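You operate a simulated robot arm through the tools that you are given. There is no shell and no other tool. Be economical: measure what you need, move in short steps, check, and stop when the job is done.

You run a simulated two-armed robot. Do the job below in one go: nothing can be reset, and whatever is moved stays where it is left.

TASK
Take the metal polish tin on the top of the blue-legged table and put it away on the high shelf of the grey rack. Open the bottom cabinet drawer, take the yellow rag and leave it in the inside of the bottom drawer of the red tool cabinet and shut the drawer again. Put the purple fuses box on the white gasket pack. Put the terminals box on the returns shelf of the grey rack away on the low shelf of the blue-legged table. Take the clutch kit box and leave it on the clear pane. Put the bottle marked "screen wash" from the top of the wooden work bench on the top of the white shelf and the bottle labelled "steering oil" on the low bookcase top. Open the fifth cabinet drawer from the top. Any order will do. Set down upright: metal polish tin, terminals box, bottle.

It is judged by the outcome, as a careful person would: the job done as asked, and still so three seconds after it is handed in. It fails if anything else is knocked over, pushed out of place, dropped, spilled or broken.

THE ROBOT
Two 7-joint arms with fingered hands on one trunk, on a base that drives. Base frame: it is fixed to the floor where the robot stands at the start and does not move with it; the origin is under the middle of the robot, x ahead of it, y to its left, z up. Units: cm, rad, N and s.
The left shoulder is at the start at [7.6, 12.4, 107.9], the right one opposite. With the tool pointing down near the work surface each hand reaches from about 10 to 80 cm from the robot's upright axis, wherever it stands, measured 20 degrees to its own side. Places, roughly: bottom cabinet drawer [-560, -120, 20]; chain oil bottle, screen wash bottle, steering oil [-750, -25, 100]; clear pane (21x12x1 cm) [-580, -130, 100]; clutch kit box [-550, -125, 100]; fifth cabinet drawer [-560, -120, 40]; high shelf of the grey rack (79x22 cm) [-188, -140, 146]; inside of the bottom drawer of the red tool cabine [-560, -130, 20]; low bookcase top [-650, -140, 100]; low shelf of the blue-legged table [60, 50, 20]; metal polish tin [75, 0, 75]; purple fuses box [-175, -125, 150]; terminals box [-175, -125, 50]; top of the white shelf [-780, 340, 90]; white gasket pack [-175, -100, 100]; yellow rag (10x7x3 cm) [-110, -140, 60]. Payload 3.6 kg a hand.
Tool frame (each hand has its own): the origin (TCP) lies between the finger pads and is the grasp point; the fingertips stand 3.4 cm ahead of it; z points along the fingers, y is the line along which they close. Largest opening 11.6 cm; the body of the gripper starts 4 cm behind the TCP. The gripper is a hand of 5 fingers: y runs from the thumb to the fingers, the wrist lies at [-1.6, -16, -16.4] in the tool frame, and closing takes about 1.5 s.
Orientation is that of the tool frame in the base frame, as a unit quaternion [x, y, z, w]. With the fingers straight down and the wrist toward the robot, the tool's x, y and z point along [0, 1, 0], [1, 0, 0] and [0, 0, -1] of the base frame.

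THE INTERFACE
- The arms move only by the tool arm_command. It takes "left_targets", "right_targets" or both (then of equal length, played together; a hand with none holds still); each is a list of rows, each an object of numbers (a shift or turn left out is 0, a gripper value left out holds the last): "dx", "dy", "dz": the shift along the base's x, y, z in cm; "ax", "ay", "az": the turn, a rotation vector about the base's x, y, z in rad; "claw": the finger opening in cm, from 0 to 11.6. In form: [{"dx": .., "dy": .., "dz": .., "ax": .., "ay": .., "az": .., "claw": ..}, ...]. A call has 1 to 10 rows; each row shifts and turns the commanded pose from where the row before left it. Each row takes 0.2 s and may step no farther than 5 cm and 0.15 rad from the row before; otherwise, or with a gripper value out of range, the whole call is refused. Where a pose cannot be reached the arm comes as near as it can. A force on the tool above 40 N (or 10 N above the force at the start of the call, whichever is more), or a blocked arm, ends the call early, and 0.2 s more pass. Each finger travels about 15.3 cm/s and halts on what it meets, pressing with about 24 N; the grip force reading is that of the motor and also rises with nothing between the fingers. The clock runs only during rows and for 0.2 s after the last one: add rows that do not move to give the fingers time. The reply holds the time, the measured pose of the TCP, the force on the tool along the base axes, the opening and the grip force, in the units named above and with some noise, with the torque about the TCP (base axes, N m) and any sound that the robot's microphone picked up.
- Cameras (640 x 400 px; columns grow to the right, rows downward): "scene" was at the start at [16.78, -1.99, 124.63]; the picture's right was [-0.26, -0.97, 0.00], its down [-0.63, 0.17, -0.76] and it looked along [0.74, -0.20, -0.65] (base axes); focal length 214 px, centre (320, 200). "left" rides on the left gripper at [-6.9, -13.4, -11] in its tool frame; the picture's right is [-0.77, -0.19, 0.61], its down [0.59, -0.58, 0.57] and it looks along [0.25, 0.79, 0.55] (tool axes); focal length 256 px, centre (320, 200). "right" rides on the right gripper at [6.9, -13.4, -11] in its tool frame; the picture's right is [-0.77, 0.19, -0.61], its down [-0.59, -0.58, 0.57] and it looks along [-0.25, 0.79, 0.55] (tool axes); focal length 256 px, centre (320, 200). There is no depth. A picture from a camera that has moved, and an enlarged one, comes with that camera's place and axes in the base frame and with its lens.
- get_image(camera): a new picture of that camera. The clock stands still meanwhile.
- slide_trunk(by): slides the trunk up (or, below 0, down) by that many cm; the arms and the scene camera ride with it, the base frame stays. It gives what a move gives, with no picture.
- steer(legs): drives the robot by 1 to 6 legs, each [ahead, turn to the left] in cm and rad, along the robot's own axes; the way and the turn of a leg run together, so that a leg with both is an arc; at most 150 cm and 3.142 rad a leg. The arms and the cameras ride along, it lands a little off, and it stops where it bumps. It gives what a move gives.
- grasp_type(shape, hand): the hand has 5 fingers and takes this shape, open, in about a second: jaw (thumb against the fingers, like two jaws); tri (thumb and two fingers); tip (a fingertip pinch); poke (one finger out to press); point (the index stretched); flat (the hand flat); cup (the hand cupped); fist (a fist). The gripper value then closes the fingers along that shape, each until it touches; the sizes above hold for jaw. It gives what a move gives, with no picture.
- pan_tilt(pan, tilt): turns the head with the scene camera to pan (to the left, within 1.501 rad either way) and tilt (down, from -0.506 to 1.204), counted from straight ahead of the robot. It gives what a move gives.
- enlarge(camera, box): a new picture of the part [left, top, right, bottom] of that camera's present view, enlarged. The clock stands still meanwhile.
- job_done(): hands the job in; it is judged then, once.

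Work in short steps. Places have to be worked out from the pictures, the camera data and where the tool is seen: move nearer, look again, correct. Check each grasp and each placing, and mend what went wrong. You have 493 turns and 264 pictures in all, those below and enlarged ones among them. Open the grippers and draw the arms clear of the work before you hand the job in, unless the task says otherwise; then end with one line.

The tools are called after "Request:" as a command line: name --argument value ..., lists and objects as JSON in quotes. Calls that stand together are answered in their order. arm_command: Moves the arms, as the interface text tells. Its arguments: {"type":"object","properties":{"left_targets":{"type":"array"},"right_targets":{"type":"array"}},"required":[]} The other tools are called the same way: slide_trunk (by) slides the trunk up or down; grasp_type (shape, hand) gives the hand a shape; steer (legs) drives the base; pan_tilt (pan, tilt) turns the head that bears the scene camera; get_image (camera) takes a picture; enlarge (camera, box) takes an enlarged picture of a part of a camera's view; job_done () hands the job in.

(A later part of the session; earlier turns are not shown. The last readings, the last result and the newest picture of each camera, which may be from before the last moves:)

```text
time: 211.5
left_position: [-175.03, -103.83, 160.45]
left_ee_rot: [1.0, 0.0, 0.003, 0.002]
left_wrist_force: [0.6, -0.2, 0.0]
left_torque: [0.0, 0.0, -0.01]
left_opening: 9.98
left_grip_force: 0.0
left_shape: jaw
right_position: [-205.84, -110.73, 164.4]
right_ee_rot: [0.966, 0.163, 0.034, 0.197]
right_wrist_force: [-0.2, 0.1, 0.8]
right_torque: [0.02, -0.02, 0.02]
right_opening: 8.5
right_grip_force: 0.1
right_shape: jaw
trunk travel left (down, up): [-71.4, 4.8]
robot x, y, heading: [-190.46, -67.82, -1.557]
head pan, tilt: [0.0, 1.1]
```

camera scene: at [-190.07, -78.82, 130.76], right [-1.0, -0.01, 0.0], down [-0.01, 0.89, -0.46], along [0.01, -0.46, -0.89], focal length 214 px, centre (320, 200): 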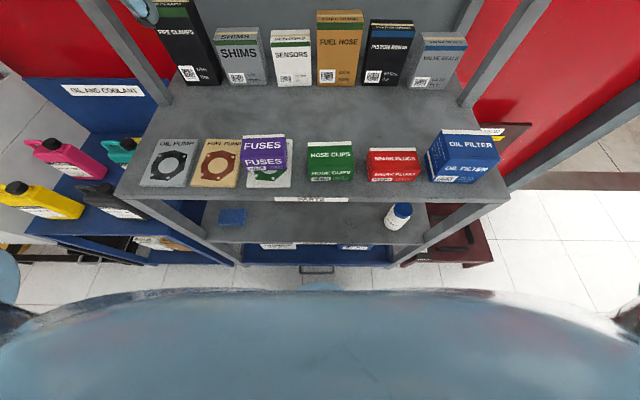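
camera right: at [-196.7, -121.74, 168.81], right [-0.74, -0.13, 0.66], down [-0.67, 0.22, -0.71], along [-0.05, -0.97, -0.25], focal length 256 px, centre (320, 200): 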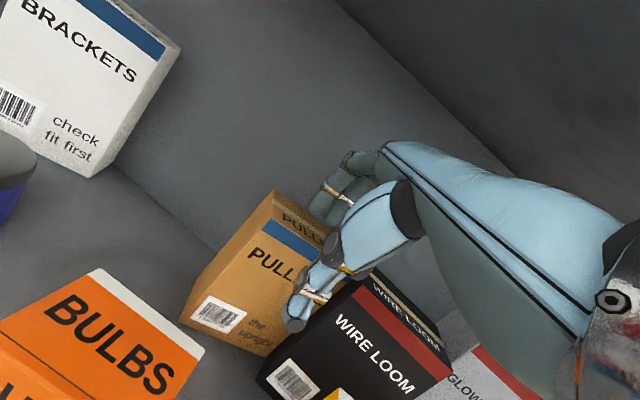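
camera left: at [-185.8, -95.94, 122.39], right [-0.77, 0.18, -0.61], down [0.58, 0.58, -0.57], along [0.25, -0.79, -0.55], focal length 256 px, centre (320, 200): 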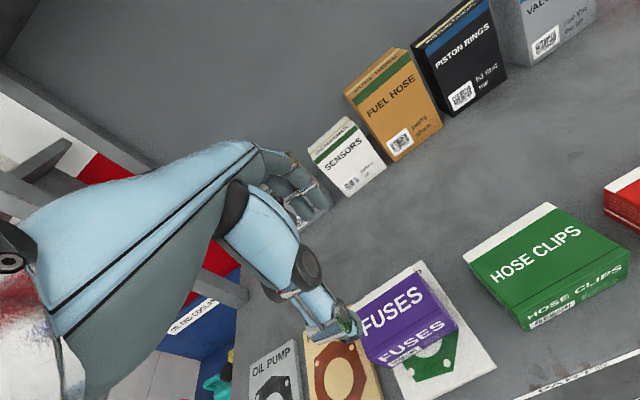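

Request:
arm_command --right_targets '[{"dx": 0.7, "dy": -4, "dz": -0.4}, {"dx": 0.7, "dy": -4}, {"dx": 0.7, "dy": -4}, {"dx": 0.7, "dy": -4}, {"dx": 0.7, "dy": -4}, {"dx": 0.7, "dy": -4}, {"dx": 0.7, "dy": -4}, {"dx": 0.5, "dy": -2}]'

Request:
pan_tilt --pan 0 --tilt 0.4

Request:
get_image --camera "right"

Request:
get_image --camera "scene"

```text
time: 213.3
left_position: [-174.94, -103.76, 160.51]
left_ee_rot: [1.0, 0.0, 0.003, 0.003]
left_wrist_force: [0.1, -0.2, -0.1]
left_torque: [-0.02, -0.03, 0.0]
left_opening: 10.0
left_grip_force: 0.1
left_shape: jaw
right_position: [-200.42, -140.84, 163.92]
right_ee_rot: [0.966, 0.162, 0.033, 0.197]
right_wrist_force: [-0.4, 1.0, 0.2]
right_torque: [0.02, -0.01, 0.0]
right_opening: 8.48
right_grip_force: 0.1
right_shape: jaw
trunk travel left (down, up): [-71.4, 4.8]
robot x, y, heading: [-190.34, -67.63, -1.557]
head pan, tilt: [0.0, 1.1]
```

```text
time: 214.4
left_position: [-174.94, -103.84, 160.52]
left_ee_rot: [1.0, -0.001, 0.003, 0.003]
left_wrist_force: [-0.3, -0.1, -0.6]
left_torque: [0.01, -0.01, -0.01]
left_opening: 9.96
left_grip_force: 0.1
left_shape: jaw
right_position: [-200.58, -140.68, 163.8]
right_ee_rot: [0.966, 0.163, 0.034, 0.197]
right_wrist_force: [0.2, 0.1, 0.5]
right_torque: [0.02, 0.01, 0.01]
right_opening: 8.49
right_grip_force: 0.1
right_shape: jaw
trunk travel left (down, up): [-71.4, 4.8]
robot x, y, heading: [-190.18, -67.46, -1.557]
head pan, tilt: [0.0, 0.4]
```

```text
154 pictures are left
camera right: at [-199.47, -122.74, 168.75], right [-0.75, -0.19, 0.64], down [-0.66, 0.1, -0.75], along [0.08, -0.98, -0.2], focal length 256 px, centre (320, 200)
```

right: 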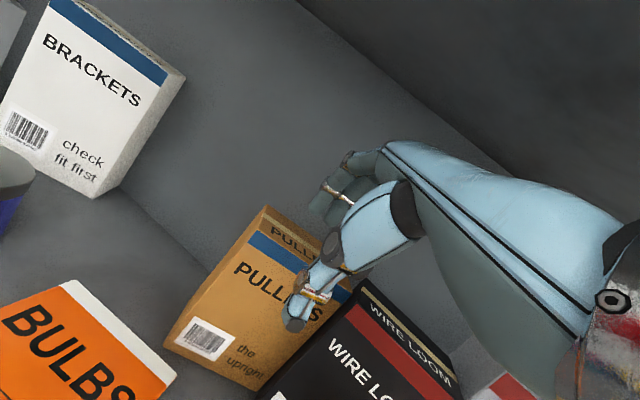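

```text
153 pictures are left
camera scene: at [-190.04, -77.67, 171.59], right [-1.0, -0.01, 0.0], down [0.0, 0.39, -0.92], along [0.01, -0.92, -0.39], focal length 214 px, centre (320, 200)
```

scene: 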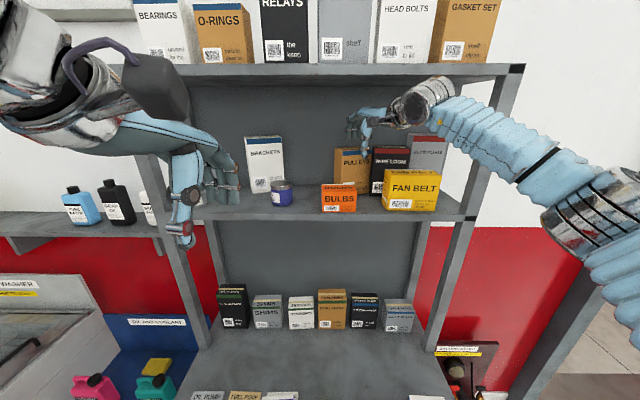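

Advance 4 cm over the box, then check.

Request:
arm_command --right_targets '[{"dx": 0.5, "dy": -2}, {"dx": 0.4, "dy": -2.2}, {"dz": -1.5}]'

Request:
get_image --camera "right"

Request:
enlarge --camera "scene" --box '[310, 90, 430, 165]'

```text
time: 215.2
left_position: [-175.02, -103.48, 160.56]
left_ee_rot: [1.0, 0.0, 0.003, 0.003]
left_wrist_force: [0.6, -0.5, 1.5]
left_torque: [0.04, 0.0, 0.0]
left_opening: 9.98
left_grip_force: 0.0
left_shape: jaw
right_position: [-199.62, -144.44, 162.73]
right_ee_rot: [0.966, 0.163, 0.033, 0.199]
right_wrist_force: [0.2, 9.3, 4.3]
right_torque: [-0.41, 0.03, 0.02]
right_opening: 8.46
right_grip_force: 0.0
right_shape: jaw
trunk travel left (down, up): [-71.4, 4.8]
robot x, y, heading: [-190.14, -67.17, -1.556]
head pan, tilt: [0.0, 0.4]
```

```text
152 pictures are left
camera right: at [-198.59, -126.52, 167.45], right [-0.75, -0.19, 0.64], down [-0.66, 0.1, -0.75], along [0.08, -0.98, -0.19], focal length 256 px, centre (320, 200)
```

right: 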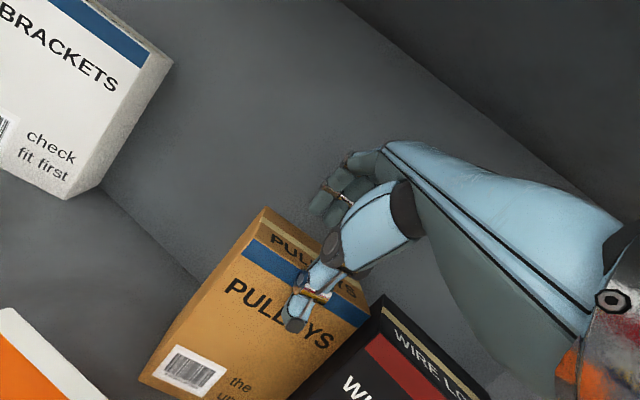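

```text
5.33 times, centred on (370, 128) of scene
camera zoom: at [-190.14, -77.26, 171.62], right [-1.0, -0.01, 0.0], down [0.0, 0.39, -0.92], along [0.01, -0.92, -0.39], focal length 1144 px, centre (53, 587)
```

zoom: 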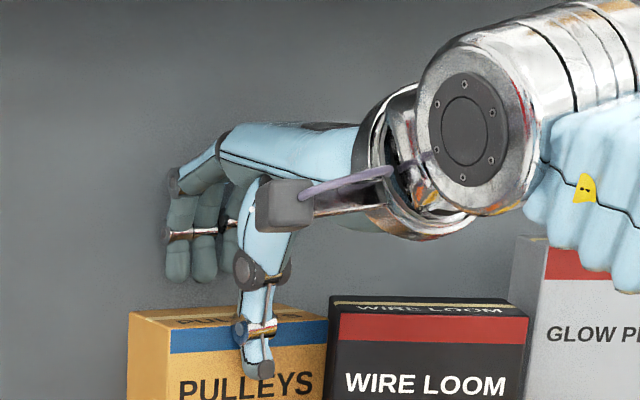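

Knuckles touch the back panel (9 N). Narrow the opening to 7, back off slightly, and lower.

Request:
arm_command --right_targets '[{"claw": 7.2, "dy": 0.5}, {}, {"dz": -1}, {"dz": -1}, {"dz": -1}]'

Request:
get_image --camera "right"

Request:
enlarge --camera "scene" --box '[310, 90, 430, 165]'

```text
time: 216.4
left_position: [-175.02, -103.77, 160.48]
left_ee_rot: [1.0, -0.001, 0.004, 0.003]
left_wrist_force: [0.0, 0.2, 0.2]
left_torque: [-0.03, 0.02, -0.02]
left_opening: 10.03
left_grip_force: 0.1
left_shape: jaw
right_position: [-199.68, -144.28, 159.51]
right_ee_rot: [0.966, 0.163, 0.033, 0.197]
right_wrist_force: [-0.8, 1.2, 2.1]
right_torque: [0.0, 0.04, 0.01]
right_opening: 7.22
right_grip_force: 0.0
right_shape: jaw
trunk travel left (down, up): [-71.4, 4.8]
robot x, y, heading: [-190.33, -67.85, -1.557]
head pan, tilt: [0.0, 0.4]
```

```text
150 pictures are left
camera right: at [-198.6, -126.36, 164.35], right [-0.75, -0.19, 0.64], down [-0.66, 0.1, -0.75], along [0.08, -0.98, -0.2], focal length 256 px, centre (320, 200)
```

right: 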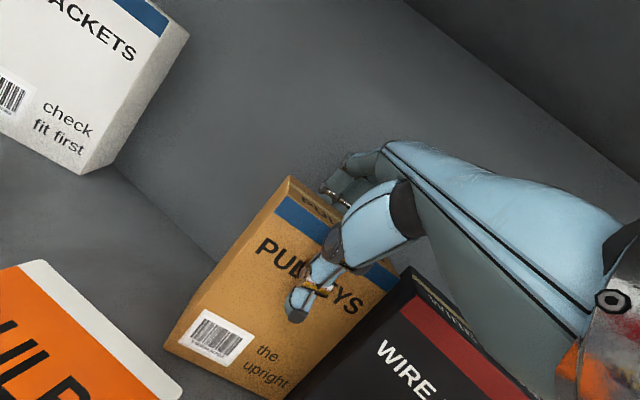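

```text
5.33 times, centred on (370, 128) of scene
camera zoom: at [-190.08, -77.62, 171.6], right [-1.0, -0.01, 0.0], down [0.0, 0.39, -0.92], along [0.01, -0.92, -0.39], focal length 1144 px, centre (53, 587)
```

zoom: 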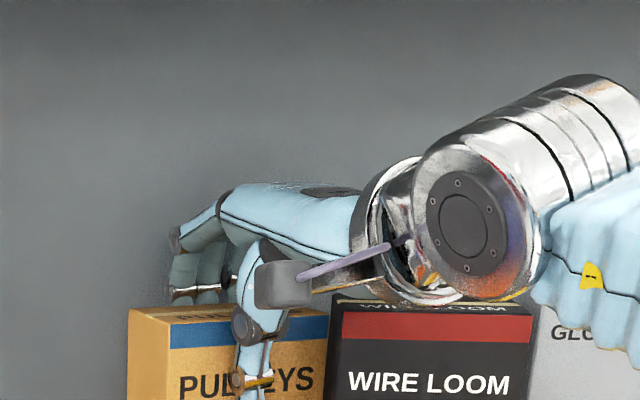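

Fingers are now behind the box top. Close.

Request:
arm_command --right_targets '[{"claw": 5}, {"claw": 3}, {"claw": 2}, {}, {}, {}]'

Request:
get_image --camera "right"

```text
time: 217.8
left_position: [-174.94, -103.81, 160.56]
left_ee_rot: [1.0, 0.0, 0.002, 0.003]
left_wrist_force: [0.7, 0.1, 0.0]
left_torque: [0.01, 0.0, 0.0]
left_opening: 9.99
left_grip_force: 0.0
left_shape: jaw
right_position: [-199.66, -144.27, 159.4]
right_ee_rot: [0.966, 0.163, 0.033, 0.197]
right_wrist_force: [0.0, 2.1, 0.1]
right_torque: [0.01, 0.04, -0.03]
right_opening: 6.53
right_grip_force: 23.4
right_shape: jaw
trunk travel left (down, up): [-71.4, 4.8]
robot x, y, heading: [-190.41, -67.47, -1.563]
head pan, tilt: [0.0, 0.4]
```

```text
148 pictures are left
camera right: at [-198.56, -126.39, 164.33], right [-0.75, -0.19, 0.64], down [-0.66, 0.1, -0.75], along [0.08, -0.98, -0.2], focal length 256 px, centre (320, 200)
```

right: 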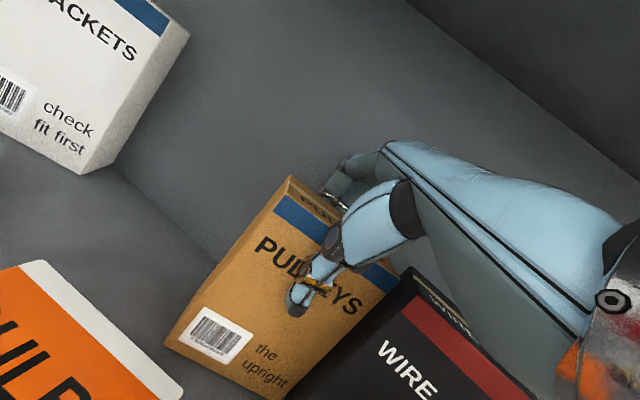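

Grip holds. Lift 1 cm, move left ~10 cm while turning back, in steps.

Request:
arm_command --right_targets '[{"dz": 0.6}, {"dz": 0.6, "dx": 0.5}, {"dx": 1.5, "az": -0.05}, {"dx": 1.5, "az": -0.06}, {"dx": 1.5, "az": -0.06}, {"dx": 1.5, "az": -0.06}, {"dx": 1.5, "az": -0.06}, {"dx": 1.2, "az": -0.04}, {"dx": 1}]'

Request:
get_image --camera "right"

Request:
enlarge --camera "scene" --box '[240, 90, 460, 227]'

```text
time: 219.8
left_position: [-174.92, -103.78, 160.46]
left_ee_rot: [1.0, 0.0, 0.002, 0.003]
left_wrist_force: [-0.5, 0.3, 0.3]
left_torque: [0.03, -0.03, 0.01]
left_opening: 10.0
left_grip_force: 0.1
left_shape: jaw
right_position: [-189.35, -144.52, 160.62]
right_ee_rot: [0.98, 0.001, 0.0, 0.2]
right_wrist_force: [0.1, -0.2, -3.2]
right_torque: [0.03, 0.01, 0.0]
right_opening: 6.49
right_grip_force: 24.3
right_shape: jaw
trunk travel left (down, up): [-71.4, 4.8]
robot x, y, heading: [-190.42, -67.39, -1.558]
head pan, tilt: [0.0, 0.4]
```

```text
147 pictures are left
camera right: at [-182.48, -127.84, 165.41], right [-0.77, 0.06, 0.64], down [-0.59, 0.31, -0.75], along [-0.24, -0.95, -0.2], focal length 256 px, centre (320, 200)
```

right: 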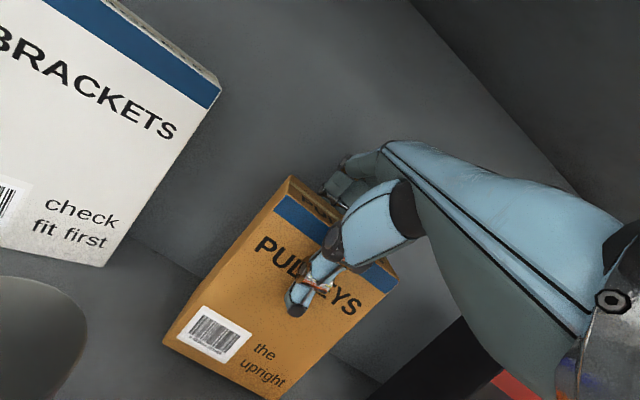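

```text
2.91 times, centred on (350, 158) of scene
camera zoom: at [-189.98, -77.72, 171.59], right [-1.0, -0.01, 0.0], down [-0.01, 0.39, -0.92], along [0.01, -0.92, -0.39], focal length 624 px, centre (233, 321)
```

zoom: 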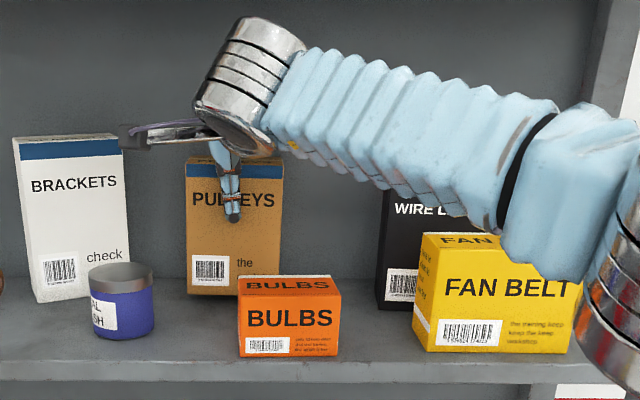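

Position matches the original (front x -184…-194.8, in line with brackets). Lower and release.

Request:
arm_command --right_targets '[{"dz": -0.6}, {"dz": -0.5}, {"dz": -0.3}]'

Request:
arm_command --right_targets '[{"claw": 6.8}, {"claw": 7.3}, {}, {"dz": 0.5}, {"dz": 1}, {"dz": 1}, {"dz": 1}]'

Request:
enlarge --camera "scene" --box '[240, 90, 460, 227]'

```text
time: 220.6
left_position: [-174.92, -103.71, 160.49]
left_ee_rot: [1.0, -0.001, 0.002, 0.002]
left_wrist_force: [-0.7, 0.4, 0.3]
left_torque: [-0.03, -0.02, -0.01]
left_opening: 9.99
left_grip_force: 0.2
left_shape: jaw
right_position: [-189.28, -144.28, 159.37]
right_ee_rot: [0.98, 0.002, 0.0, 0.201]
right_wrist_force: [1.5, -0.7, 4.5]
right_torque: [-0.24, 0.12, 0.1]
right_opening: 6.5
right_grip_force: 24.3
right_shape: jaw
trunk travel left (down, up): [-71.4, 4.8]
robot x, y, heading: [-190.34, -67.7, -1.557]
head pan, tilt: [0.0, 0.4]
```

```text
time: 222.2
left_position: [-175.04, -103.82, 160.43]
left_ee_rot: [1.0, 0.001, 0.002, 0.003]
left_wrist_force: [-0.8, -0.4, -1.3]
left_torque: [0.02, -0.03, 0.02]
left_opening: 9.99
left_grip_force: 0.1
left_shape: jaw
right_position: [-189.39, -144.33, 162.76]
right_ee_rot: [0.98, 0.002, 0.001, 0.198]
right_wrist_force: [0.1, -0.3, 0.4]
right_torque: [0.03, 0.02, 0.0]
right_opening: 7.26
right_grip_force: 0.0
right_shape: jaw
trunk travel left (down, up): [-71.4, 4.8]
robot x, y, heading: [-189.9, -67.25, -1.559]
head pan, tilt: [0.0, 0.4]
```

```text
2.91 times, centred on (350, 158) of scene
camera zoom: at [-190.02, -77.64, 171.6], right [-1.0, -0.01, 0.0], down [-0.01, 0.39, -0.92], along [0.01, -0.92, -0.39], focal length 624 px, centre (233, 321)
```

zoom: 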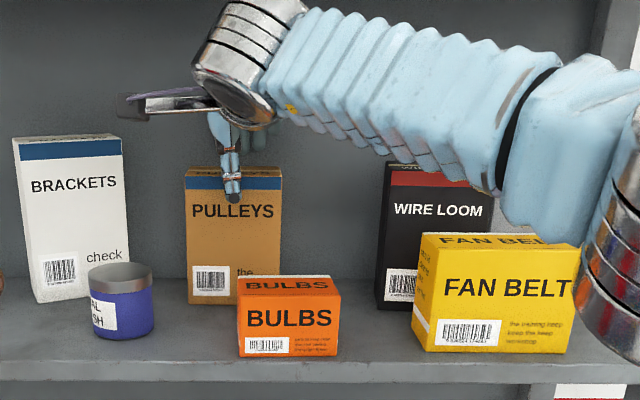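

Pulleys restored. Wire loom is ≈4.5 cm right of its original place (front-left now ≈-206.2 vs ≈-201.7). Move above it.

Request:
arm_command --right_targets '[{"dz": 2.5}, {"dx": -4}, {"dx": -4}, {"dx": -4}, {"dx": -4}, {"dx": -4}, {"dx": -0.8}]'

Request:
get_image --camera "right"

Request:
enlarge --camera "scene" --box '[240, 90, 460, 227]'

```text
time: 223.8
left_position: [-174.88, -103.73, 160.47]
left_ee_rot: [1.0, 0.0, 0.002, 0.003]
left_wrist_force: [0.7, 0.5, 0.4]
left_torque: [0.0, 0.02, -0.01]
left_opening: 9.99
left_grip_force: 0.1
left_shape: jaw
right_position: [-210.11, -144.23, 165.27]
right_ee_rot: [0.98, 0.002, 0.0, 0.198]
right_wrist_force: [0.2, 0.9, -0.3]
right_torque: [0.0, -0.02, -0.06]
right_opening: 7.3
right_grip_force: 0.1
right_shape: jaw
trunk travel left (down, up): [-71.4, 4.8]
robot x, y, heading: [-190.02, -67.53, -1.559]
head pan, tilt: [0.0, 0.4]
```

```text
144 pictures are left
camera right: at [-203.33, -127.69, 170.03], right [-0.77, 0.06, 0.64], down [-0.59, 0.31, -0.74], along [-0.24, -0.95, -0.2], focal length 256 px, centre (320, 200)
```

right: 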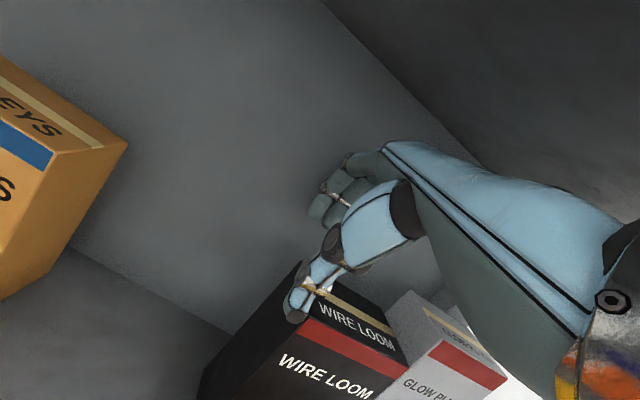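

```text
2.91 times, centred on (350, 158) of scene
camera zoom: at [-189.93, -77.64, 171.6], right [-1.0, -0.01, 0.0], down [-0.01, 0.39, -0.92], along [0.01, -0.92, -0.39], focal length 624 px, centre (233, 321)
```

zoom: 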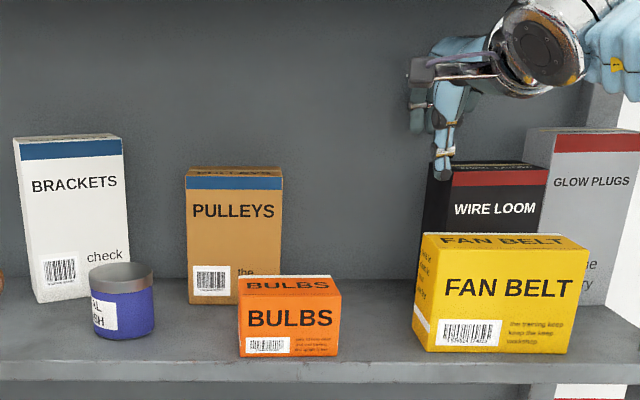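

The hand dragged wire loom (and glow plugs) to the right instead. Stop and look wider.

Request:
enlarge --camera "scene" --box '[360, 90, 520, 190]'

```text
4.00 times, centred on (440, 140) of scene
camera zoom: at [-189.93, -77.64, 171.6], right [-1.0, -0.01, 0.0], down [-0.01, 0.39, -0.92], along [0.01, -0.92, -0.39], focal length 858 px, centre (-160, 440)
```

zoom: 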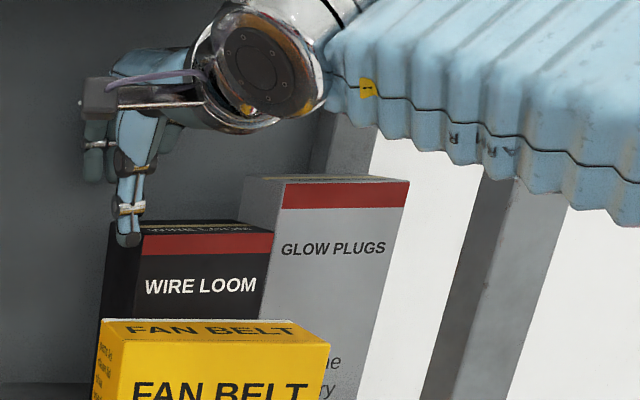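

Thumb caught wire loom's front-left corner. Wire loom front now ≈-212.4…-222.5, glow plugs ≈-222…-232. I retract straight back, shift, and re-approach to grip wire loom.

Request:
arm_command --right_targets '[{"dz": 0.7, "dy": 1}, {"dy": 2}, {"dy": 3}, {"dx": -2}, {"dx": -3}]'

Request:
get_image --camera "right"

Request:
enlarge --camera "scene" --box '[360, 90, 520, 190]'

```text
time: 225.0
left_position: [-175.21, -103.71, 160.54]
left_ee_rot: [1.0, 0.0, 0.004, 0.003]
left_wrist_force: [-0.7, 0.5, -0.1]
left_torque: [-0.03, 0.0, 0.03]
left_opening: 10.01
left_grip_force: 0.1
left_shape: jaw
right_position: [-215.49, -138.46, 165.85]
right_ee_rot: [0.98, 0.002, 0.001, 0.2]
right_wrist_force: [-0.8, 0.8, 0.3]
right_torque: [0.0, -0.03, 0.0]
right_opening: 7.28
right_grip_force: 0.1
right_shape: jaw
trunk travel left (down, up): [-71.4, 4.8]
robot x, y, heading: [-189.84, -67.45, -1.56]
head pan, tilt: [0.0, 0.4]
```

```text
141 pictures are left
camera right: at [-208.62, -121.71, 170.82], right [-0.77, 0.06, 0.64], down [-0.59, 0.31, -0.75], along [-0.24, -0.95, -0.2], focal length 256 px, centre (320, 200)
```

right: 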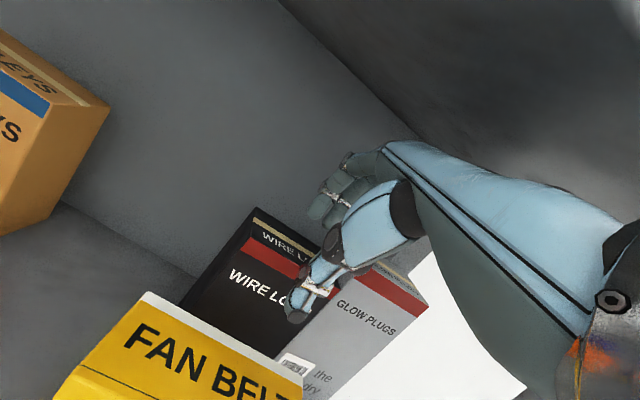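

```text
4.00 times, centred on (440, 140) of scene
camera zoom: at [-190.24, -77.64, 171.6], right [-1.0, -0.01, 0.0], down [0.0, 0.39, -0.92], along [0.01, -0.92, -0.39], focal length 858 px, centre (-160, 440)
```

zoom: 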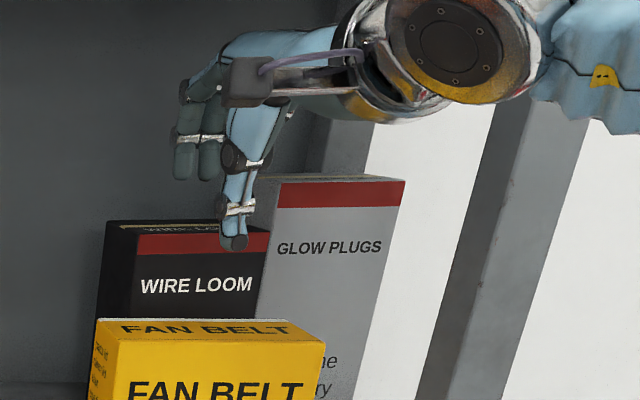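

Request:
arm_command --right_targets '[{"dx": 0.8, "dy": -1}, {"dy": -2.5}, {"dy": -2.3}, {"dz": -1.5}, {"dz": -1.5}, {"dz": -1.2}]'

Request:
get_image --camera "right"

Request:
enlarge --camera "scene" --box '[360, 90, 520, 190]'

```text
time: 226.4
left_position: [-174.94, -103.52, 160.56]
left_ee_rot: [1.0, 0.0, 0.004, 0.004]
left_wrist_force: [0.3, 0.7, -0.3]
left_torque: [-0.01, 0.01, -0.01]
left_opening: 10.01
left_grip_force: 0.1
left_shape: jaw
right_position: [-214.57, -143.96, 161.81]
right_ee_rot: [0.98, 0.001, 0.0, 0.2]
right_wrist_force: [-1.9, 0.3, 0.5]
right_torque: [-0.07, 0.08, -0.03]
right_opening: 7.35
right_grip_force: 0.0
right_shape: jaw
trunk travel left (down, up): [-71.4, 4.8]
robot x, y, heading: [-190.13, -67.57, -1.561]
head pan, tilt: [0.0, 0.4]
```

```text
139 pictures are left
camera right: at [-207.68, -127.38, 166.61], right [-0.77, 0.07, 0.64], down [-0.59, 0.31, -0.75], along [-0.25, -0.95, -0.2], focal length 256 px, centre (320, 200)
```

right: 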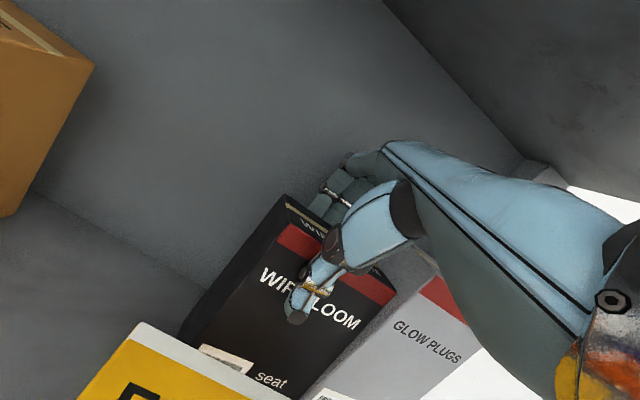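

```text
4.00 times, centred on (440, 140) of scene
camera zoom: at [-190.07, -77.47, 171.61], right [-1.0, -0.01, 0.0], down [0.0, 0.39, -0.92], along [0.01, -0.92, -0.39], focal length 858 px, centre (-160, 440)
```

zoom: 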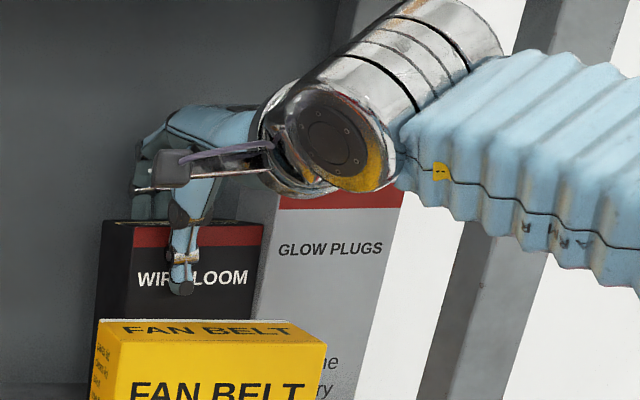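

Request:
arm_command --right_targets '[{"dz": -1}, {"claw": 5}, {"claw": 3}, {"claw": 2}, {}, {}, {}]'

```text
time: 228.0
left_position: [-174.98, -103.74, 160.49]
left_ee_rot: [1.0, 0.0, 0.003, 0.002]
left_wrist_force: [0.2, -0.3, -0.1]
left_torque: [0.0, 0.0, 0.03]
left_opening: 10.02
left_grip_force: 0.0
left_shape: jaw
right_position: [-214.34, -144.19, 160.72]
right_ee_rot: [0.98, 0.002, 0.001, 0.199]
right_wrist_force: [0.5, 1.2, -0.6]
right_torque: [0.11, 0.13, -0.03]
right_opening: 6.75
right_grip_force: 24.4
right_shape: jaw
trunk travel left (down, up): [-71.4, 4.8]
robot x, y, heading: [-190.28, -67.62, -1.558]
head pan, tilt: [0.0, 0.4]
```

Gripped. Lift 1.2 cm and carry left 10.8 cm.

Request:
arm_command --right_targets '[{"dz": 0.6}, {"dz": 0.6, "dx": 0.3}, {"dx": 1.5}, {"dx": 1.5}, {"dx": 1.5}, {"dx": 1.5}, {"dx": 1.5}, {"dx": 1.5}, {"dx": 1.5}]'

Request:
enlarge --camera "scene" --box '[240, 90, 480, 240]'

```text
time: 230.0
left_position: [-174.89, -103.97, 160.39]
left_ee_rot: [1.0, 0.0, 0.003, 0.002]
left_wrist_force: [-0.1, -0.1, 0.1]
left_torque: [-0.02, 0.03, 0.0]
left_opening: 10.01
left_grip_force: 0.1
left_shape: jaw
right_position: [-203.38, -144.34, 161.86]
right_ee_rot: [0.98, 0.001, 0.0, 0.2]
right_wrist_force: [-0.7, 0.2, -6.9]
right_torque: [0.06, -0.06, 0.02]
right_opening: 6.75
right_grip_force: 24.3
right_shape: jaw
trunk travel left (down, up): [-71.4, 4.8]
robot x, y, heading: [-190.37, -67.41, -1.554]
head pan, tilt: [0.0, 0.4]
```

```text
2.67 times, centred on (360, 165) of scene
camera zoom: at [-189.94, -77.79, 171.59], right [-1.0, -0.01, 0.0], down [-0.01, 0.39, -0.92], along [0.01, -0.92, -0.39], focal length 572 px, centre (213, 293)
```

zoom: 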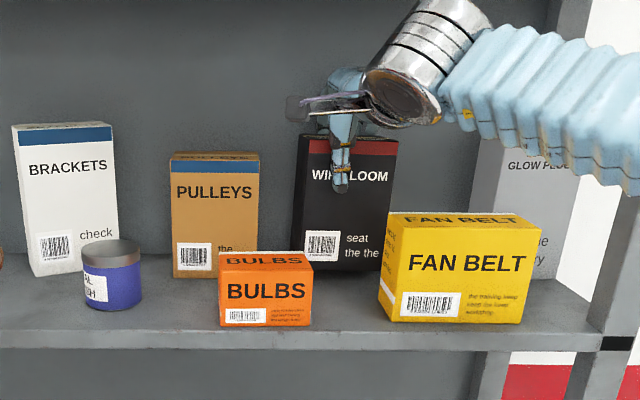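

Comparing gaps with the original view it should sit ~1.5 cm further right. Shift, lower and release.

Request:
arm_command --right_targets '[{"dx": -1.5}, {"dz": -0.6}, {"dz": -0.5}, {"dz": -0.2}]'

Request:
arm_command --right_targets '[{"claw": 7}, {"claw": 7.5}, {}, {"dz": 0.5}, {"dz": 1}, {"dz": 1}, {"dz": 1.5}]'

Request:
enlarge --camera "scene" --box '[240, 90, 480, 240]'

```text
time: 231.0
left_position: [-175.05, -103.81, 160.54]
left_ee_rot: [1.0, 0.0, 0.003, 0.002]
left_wrist_force: [-0.5, -0.6, -0.6]
left_torque: [0.01, 0.0, -0.01]
left_opening: 9.98
left_grip_force: 0.0
left_shape: jaw
right_position: [-204.99, -144.23, 160.95]
right_ee_rot: [0.979, 0.002, 0.001, 0.202]
right_wrist_force: [0.6, -0.7, 1.6]
right_torque: [-0.26, 0.12, 0.04]
right_opening: 6.73
right_grip_force: 23.7
right_shape: jaw
trunk travel left (down, up): [-71.4, 4.8]
robot x, y, heading: [-190.5, -67.82, -1.561]
head pan, tilt: [0.0, 0.4]
```

```text
time: 232.6
left_position: [-174.98, -103.73, 160.52]
left_ee_rot: [1.0, 0.0, 0.002, 0.002]
left_wrist_force: [0.5, -0.4, -0.1]
left_torque: [0.02, 0.01, -0.01]
left_opening: 10.02
left_grip_force: 0.0
left_shape: jaw
right_position: [-205.18, -144.21, 164.62]
right_ee_rot: [0.98, 0.001, 0.0, 0.2]
right_wrist_force: [0.2, -0.4, 0.1]
right_torque: [0.0, -0.03, 0.0]
right_opening: 7.47
right_grip_force: 0.0
right_shape: jaw
trunk travel left (down, up): [-71.4, 4.8]
robot x, y, heading: [-190.52, -67.41, -1.555]
head pan, tilt: [0.0, 0.4]
```

```text
2.67 times, centred on (360, 165) of scene
camera zoom: at [-190.02, -77.65, 171.6], right [-1.0, -0.01, 0.0], down [-0.01, 0.39, -0.92], along [0.01, -0.92, -0.39], focal length 572 px, centre (213, 293)
```

zoom: 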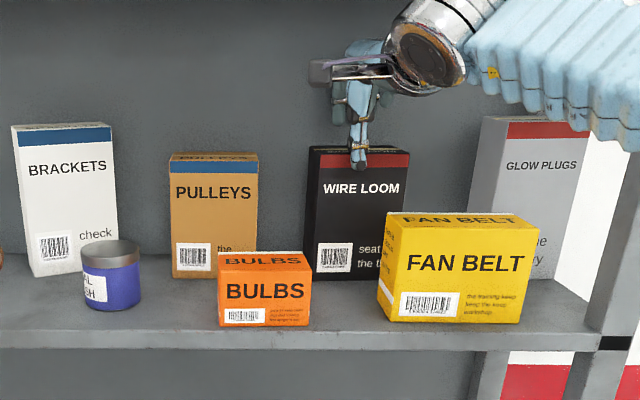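

Wire loom restored. Next glow plugs (needs ~4.5 cm left). Retract, tilt further (30°) and yaw -0.25 to avoid the upright, then move in front of it.

Request:
arm_command --right_targets '[{"dy": 3}, {"dy": 3}, {"dy": 3, "dz": 1, "ax": -0.06, "az": -0.05}, {"dx": -3, "dz": 1, "ax": -0.06, "az": -0.05}, {"dx": -4, "ax": -0.05, "az": -0.05}, {"dx": -4, "az": -0.05}, {"dx": -4, "az": -0.05}, {"dx": -4}]'

Request:
get_image --camera "right"

Request:
enlarge --camera "scene" --box '[360, 80, 520, 180]'

```text
time: 234.4
left_position: [-173.64, -103.68, 160.34]
left_ee_rot: [1.0, 0.003, -0.001, 0.003]
left_wrist_force: [0.6, -0.8, 1.4]
left_torque: [-0.04, 0.05, -0.04]
left_opening: 10.01
left_grip_force: 0.0
left_shape: jaw
right_position: [-222.45, -135.16, 166.75]
right_ee_rot: [0.953, -0.114, -0.032, 0.279]
right_wrist_force: [14.9, -0.1, -9.7]
right_torque: [-0.37, 0.42, -0.59]
right_opening: 7.51
right_grip_force: 0.1
right_shape: jaw
trunk travel left (down, up): [-71.4, 4.8]
robot x, y, heading: [-190.25, -67.09, -1.553]
head pan, tilt: [0.0, 0.4]
```

```text
135 pictures are left
camera right: at [-211.63, -120.07, 168.76], right [-0.71, 0.35, 0.61], down [-0.53, 0.32, -0.79], along [-0.47, -0.88, -0.04], focal length 256 px, centre (320, 200)
```

right: 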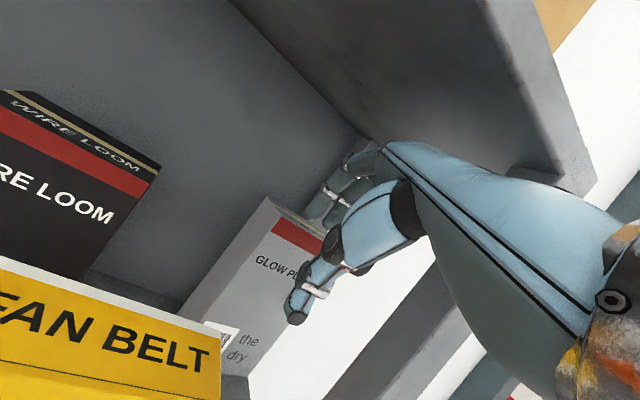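

```text
4.00 times, centred on (440, 130) of scene
camera zoom: at [-188.56, -77.54, 171.62], right [-1.0, -0.02, 0.01], down [-0.02, 0.39, -0.92], along [0.02, -0.92, -0.39], focal length 858 px, centre (-160, 480)
```

zoom: 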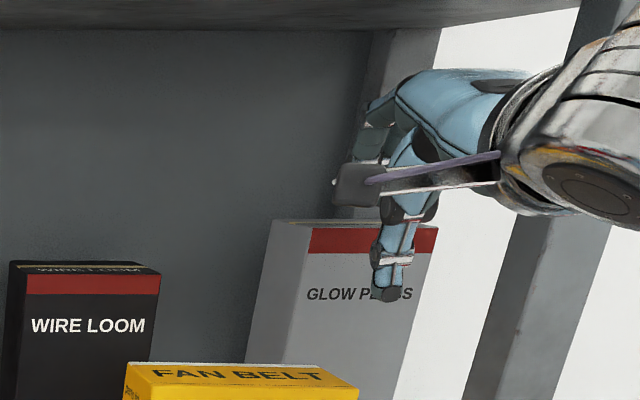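

The wrist touches the upright (15 N). Yaw further (-0.2) so the wrist clears it.

Request:
arm_command --right_targets '[{"dx": 0.8, "az": -0.1}, {"az": -0.1}, {}]'

Request:
get_image --camera "right"

```text
time: 235.2
left_position: [-174.68, -104.73, 160.36]
left_ee_rot: [1.0, 0.0, 0.002, 0.0]
left_wrist_force: [-0.3, 0.8, -0.4]
left_torque: [-0.05, 0.03, 0.05]
left_opening: 10.01
left_grip_force: 0.0
left_shape: jaw
right_position: [-223.07, -135.95, 166.66]
right_ee_rot: [0.936, -0.214, -0.058, 0.274]
right_wrist_force: [7.5, -10.4, 3.5]
right_torque: [0.73, 0.65, 0.12]
right_opening: 7.52
right_grip_force: 0.0
right_shape: jaw
trunk travel left (down, up): [-71.4, 4.8]
robot x, y, heading: [-190.31, -67.08, -1.557]
head pan, tilt: [0.0, 0.4]
```

```text
133 pictures are left
camera right: at [-209.5, -123.47, 168.65], right [-0.62, 0.49, 0.61], down [-0.45, 0.42, -0.79], along [-0.64, -0.77, -0.04], focal length 256 px, centre (320, 200)
```

right: 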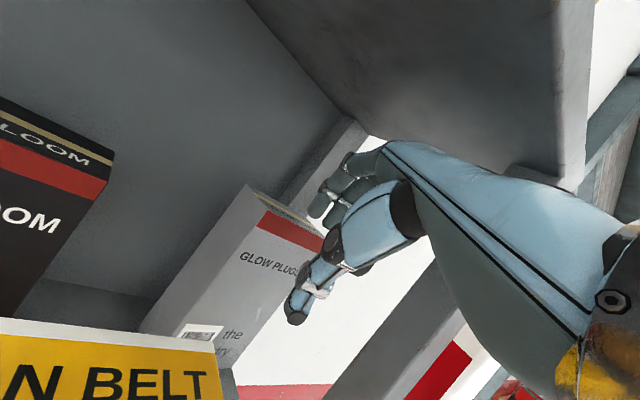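

Still light contact, but workable. Advance toward the box with care.

Request:
arm_command --right_targets '[{"dy": -2, "dx": 0.3}, {"dy": -2, "dx": 0.2}, {"dy": -2, "dx": 0}]'

Request:
get_image --camera "right"

Request:
enlarge --camera "scene" --box '[360, 80, 520, 180]'

```text
time: 236.0
left_position: [-174.9, -104.76, 160.37]
left_ee_rot: [1.0, 0.002, 0.002, -0.001]
left_wrist_force: [-0.1, -0.5, -0.4]
left_torque: [0.01, -0.01, 0.0]
left_opening: 10.01
left_grip_force: 0.0
left_shape: jaw
right_position: [-222.49, -142.29, 166.37]
right_ee_rot: [0.936, -0.213, -0.059, 0.274]
right_wrist_force: [0.6, 1.0, -0.8]
right_torque: [-0.04, 0.05, -0.04]
right_opening: 7.49
right_grip_force: 0.1
right_shape: jaw
trunk travel left (down, up): [-71.4, 4.8]
robot x, y, heading: [-190.05, -67.89, -1.555]
head pan, tilt: [0.0, 0.4]
```

```text
132 pictures are left
camera right: at [-208.86, -129.72, 168.44], right [-0.63, 0.49, 0.61], down [-0.45, 0.42, -0.79], along [-0.64, -0.77, -0.04], focal length 256 px, centre (320, 200)
```

right: 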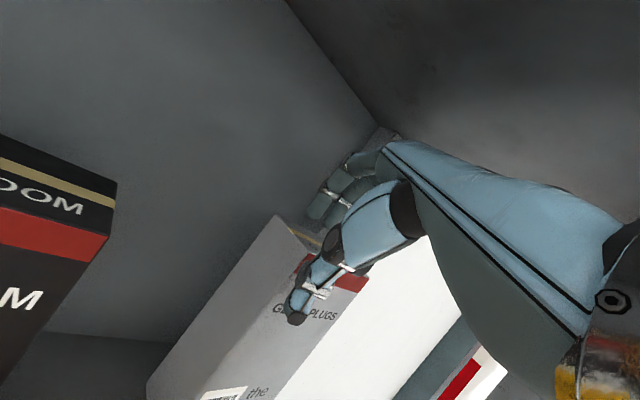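

```text
4.00 times, centred on (440, 130) of scene
camera zoom: at [-189.86, -78.83, 171.59], right [-1.0, -0.01, 0.0], down [-0.01, 0.4, -0.92], along [0.01, -0.92, -0.4], focal length 858 px, centre (-160, 480)
```

zoom: 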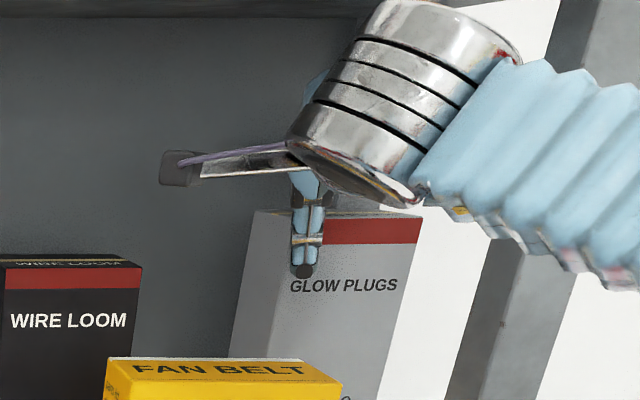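

Request:
arm_command --right_targets '[{"dx": -1, "dy": -1}, {"dx": -0.8, "dy": -1}, {"dz": -1}, {"dz": -1}]'

Request:
get_image --camera "right"

Request:
enlarge --camera "scene" --box '[360, 80, 520, 180]'

```text
time: 237.0
left_position: [-174.98, -103.7, 160.57]
left_ee_rot: [1.0, 0.0, 0.002, 0.003]
left_wrist_force: [-0.3, 0.0, -0.8]
left_torque: [0.05, 0.0, -0.02]
left_opening: 10.0
left_grip_force: 0.0
left_shape: jaw
right_position: [-224.5, -143.09, 164.9]
right_ee_rot: [0.935, -0.215, -0.056, 0.278]
right_wrist_force: [-0.7, 0.3, 6.9]
right_torque: [-0.33, 0.23, -0.04]
right_opening: 7.65
right_grip_force: 0.0
right_shape: jaw
trunk travel left (down, up): [-71.4, 4.8]
robot x, y, heading: [-190.28, -67.78, -1.558]
head pan, tilt: [0.0, 0.4]
```

```text
130 pictures are left
camera right: at [-210.93, -130.48, 166.9], right [-0.63, 0.49, 0.6], down [-0.45, 0.41, -0.8], along [-0.64, -0.77, -0.04], focal length 256 px, centre (320, 200)
```

right: 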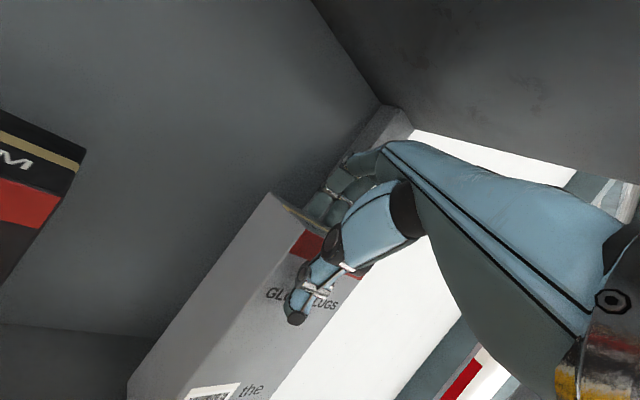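

```text
4.00 times, centred on (440, 130) of scene
camera zoom: at [-189.97, -77.53, 171.61], right [-1.0, -0.01, 0.0], down [-0.01, 0.39, -0.92], along [0.01, -0.92, -0.39], focal length 858 px, centre (-160, 480)
```

zoom: 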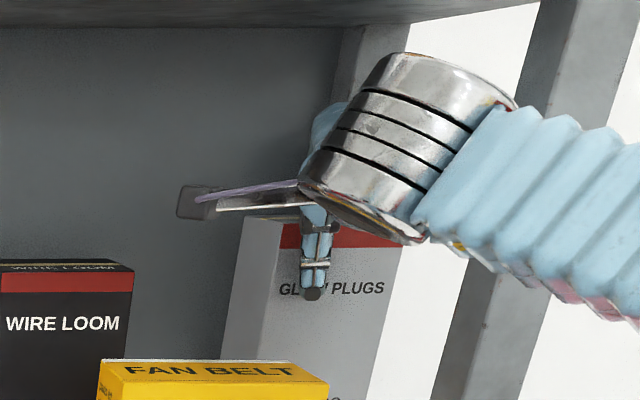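

Fingertips rest on the box top; depth ≈6.4 cm. Use less pitch (20°) and a 9 cm opening: raise, re-tilt, advance and lower.

Request:
arm_command --right_targets '[{"dz": 1.5}, {"dz": 0.5, "ax": 0.08, "ay": 0.03, "claw": 8.8}, {"ax": 0.08, "ay": 0.03, "az": 0.06}, {"dy": -1}, {"dy": -0.8}, {"dz": -1}]'

Request:
get_image --camera "right"

```text
time: 238.5
left_position: [-174.82, -102.66, 160.75]
left_ee_rot: [1.0, -0.002, 0.001, 0.006]
left_wrist_force: [-0.7, -0.8, 0.2]
left_torque: [0.0, 0.01, -0.01]
left_opening: 9.99
left_grip_force: 0.1
left_shape: jaw
right_position: [-224.94, -143.39, 166.93]
right_ee_rot: [0.956, -0.175, -0.095, 0.216]
right_wrist_force: [1.1, 33.7, 8.7]
right_torque: [-1.04, 0.31, -1.03]
right_opening: 8.11
right_grip_force: 0.1
right_shape: jaw
trunk travel left (down, up): [-71.4, 4.8]
robot x, y, heading: [-190.32, -67.57, -1.573]
head pan, tilt: [0.0, 0.4]
stopped in row 6 (right hand): the force on the tool passed its limit at 42 N (the readings are from after the stop); the commanded pose is now the measured one
```

```text
128 pictures are left
camera right: at [-211.74, -130.62, 169.86], right [-0.61, 0.36, 0.71], down [-0.52, 0.5, -0.7], along [-0.6, -0.79, -0.11], focal length 256 px, centre (320, 200)
```

right: 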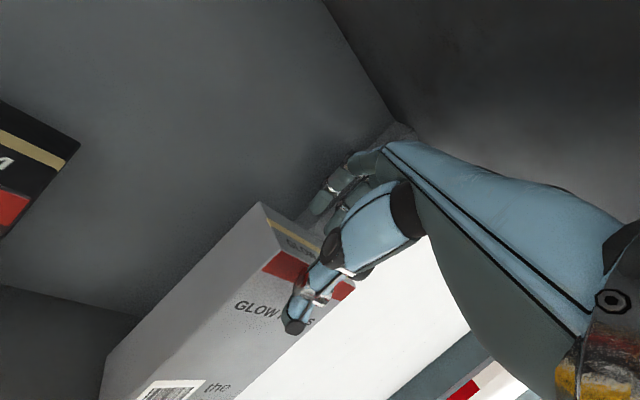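

The back upright blocks the fingers there. I retreat; glow plugs will be nudged back later from the rack's open right side.

Request:
arm_command --right_targets '[{"dy": 1}, {"dy": 2, "dz": 0.5}, {"dy": 3}, {"dy": 3, "dx": 1}, {"dy": 4, "dx": 2}, {"dy": 4, "dx": 2}, {"dy": 4, "dx": 2}, {"dy": 4, "dx": 2}, {"dy": 4}]'

Request:
get_image --camera "scene"

Request:
enlarge --camera "scene" --box '[240, 90, 500, 252]'

```text
time: 240.5
left_position: [-175.2, -103.58, 160.48]
left_ee_rot: [1.0, 0.0, 0.004, 0.003]
left_wrist_force: [0.3, 0.3, 0.3]
left_torque: [-0.01, 0.0, -0.01]
left_opening: 9.99
left_grip_force: 0.0
left_shape: jaw
right_position: [-215.69, -115.55, 166.36]
right_ee_rot: [0.957, -0.173, -0.094, 0.212]
right_wrist_force: [-0.2, -0.2, 0.7]
right_torque: [0.02, -0.03, 0.05]
right_opening: 8.78
right_grip_force: 0.1
right_shape: jaw
trunk travel left (down, up): [-71.4, 4.8]
robot x, y, heading: [-190.39, -67.24, -1.568]
head pan, tilt: [0.0, 0.4]
```

```text
127 pictures are left
camera scene: at [-190.25, -77.36, 171.61], right [-1.0, 0.0, 0.0], down [0.0, 0.39, -0.92], along [0.0, -0.92, -0.39], focal length 214 px, centre (320, 200)
```

scene: 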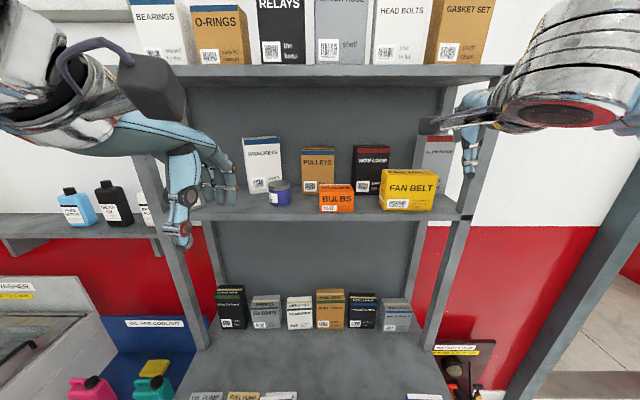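

```text
2.46 times, centred on (370, 171) of scene
camera zoom: at [-190.25, -77.36, 171.61], right [-1.0, 0.0, 0.0], down [0.0, 0.39, -0.92], along [0.0, -0.92, -0.39], focal length 528 px, centre (197, 271)
```

zoom: 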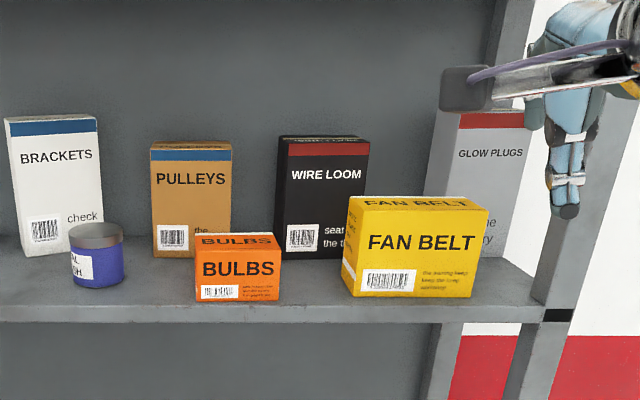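

Now the terminals box (≈[-175.5,-122,55]) with the left hand. Lower the trunk partway, straighten the right hand, back off.

Request:
slide_trunk --by -38

Request:
arm_command --right_targets '[{"az": 0.1, "ax": 0.12, "ay": 0.05, "dz": -2}, {"az": 0.1, "ax": 0.12, "ay": 0.05, "dz": -2}, {"az": 0.1, "ax": 0.12, "ay": 0.05, "dz": -2}, {"az": 0.05, "ax": 0.06, "dz": -2}]'

Request:
steer --legs '[[-22, 0]]'

Request:
arm_command --right_targets '[{}, {}, {}, {}, {}]'

```text
time: 244.2
left_position: [-175.1, -103.72, 122.46]
left_ee_rot: [1.0, 0.0, 0.003, 0.002]
left_wrist_force: [0.0, 0.0, 0.3]
left_torque: [-0.04, -0.01, 0.0]
left_opening: 10.01
left_grip_force: 0.0
left_shape: jaw
right_position: [-215.74, -115.77, 128.4]
right_ee_rot: [0.958, -0.172, -0.094, 0.21]
right_wrist_force: [0.9, -0.7, 0.5]
right_torque: [-0.01, 0.01, 0.0]
right_opening: 8.81
right_grip_force: 0.1
right_shape: jaw
trunk travel left (down, up): [-33.4, 42.8]
robot x, y, heading: [-190.12, -67.6, -1.563]
head pan, tilt: [0.0, 0.4]
```

```text
refused: row 1 steps farther than a row can; nothing moved
```

```text
time: 245.9
left_position: [-175.04, -83.0, 122.38]
left_ee_rot: [1.0, 0.0, 0.003, -0.001]
left_wrist_force: [-0.1, 0.1, 0.1]
left_torque: [-0.02, 0.03, 0.03]
left_opening: 10.0
left_grip_force: 0.0
left_shape: jaw
right_position: [-215.82, -95.14, 128.14]
right_ee_rot: [0.958, -0.173, -0.095, 0.207]
right_wrist_force: [-0.8, 0.4, -0.5]
right_torque: [-0.07, 0.02, -0.01]
right_opening: 8.78
right_grip_force: 0.1
right_shape: jaw
trunk travel left (down, up): [-33.4, 42.8]
robot x, y, heading: [-190.54, -45.99, -1.567]
head pan, tilt: [0.0, 0.4]
```

```text
time: 247.1
left_position: [-175.05, -80.56, 122.73]
left_ee_rot: [1.0, 0.0, 0.003, 0.009]
left_wrist_force: [0.0, 0.4, 0.6]
left_torque: [0.01, 0.02, 0.0]
left_opening: 10.0
left_grip_force: 0.3
left_shape: jaw
right_position: [-215.99, -92.57, 128.89]
right_ee_rot: [0.956, -0.174, -0.094, 0.216]
right_wrist_force: [0.1, -0.4, 0.0]
right_torque: [-0.02, 0.01, -0.03]
right_opening: 8.79
right_grip_force: 0.2
right_shape: jaw
trunk travel left (down, up): [-33.4, 42.8]
robot x, y, heading: [-190.32, -46.06, -1.569]
head pan, tilt: [0.0, 0.4]
```

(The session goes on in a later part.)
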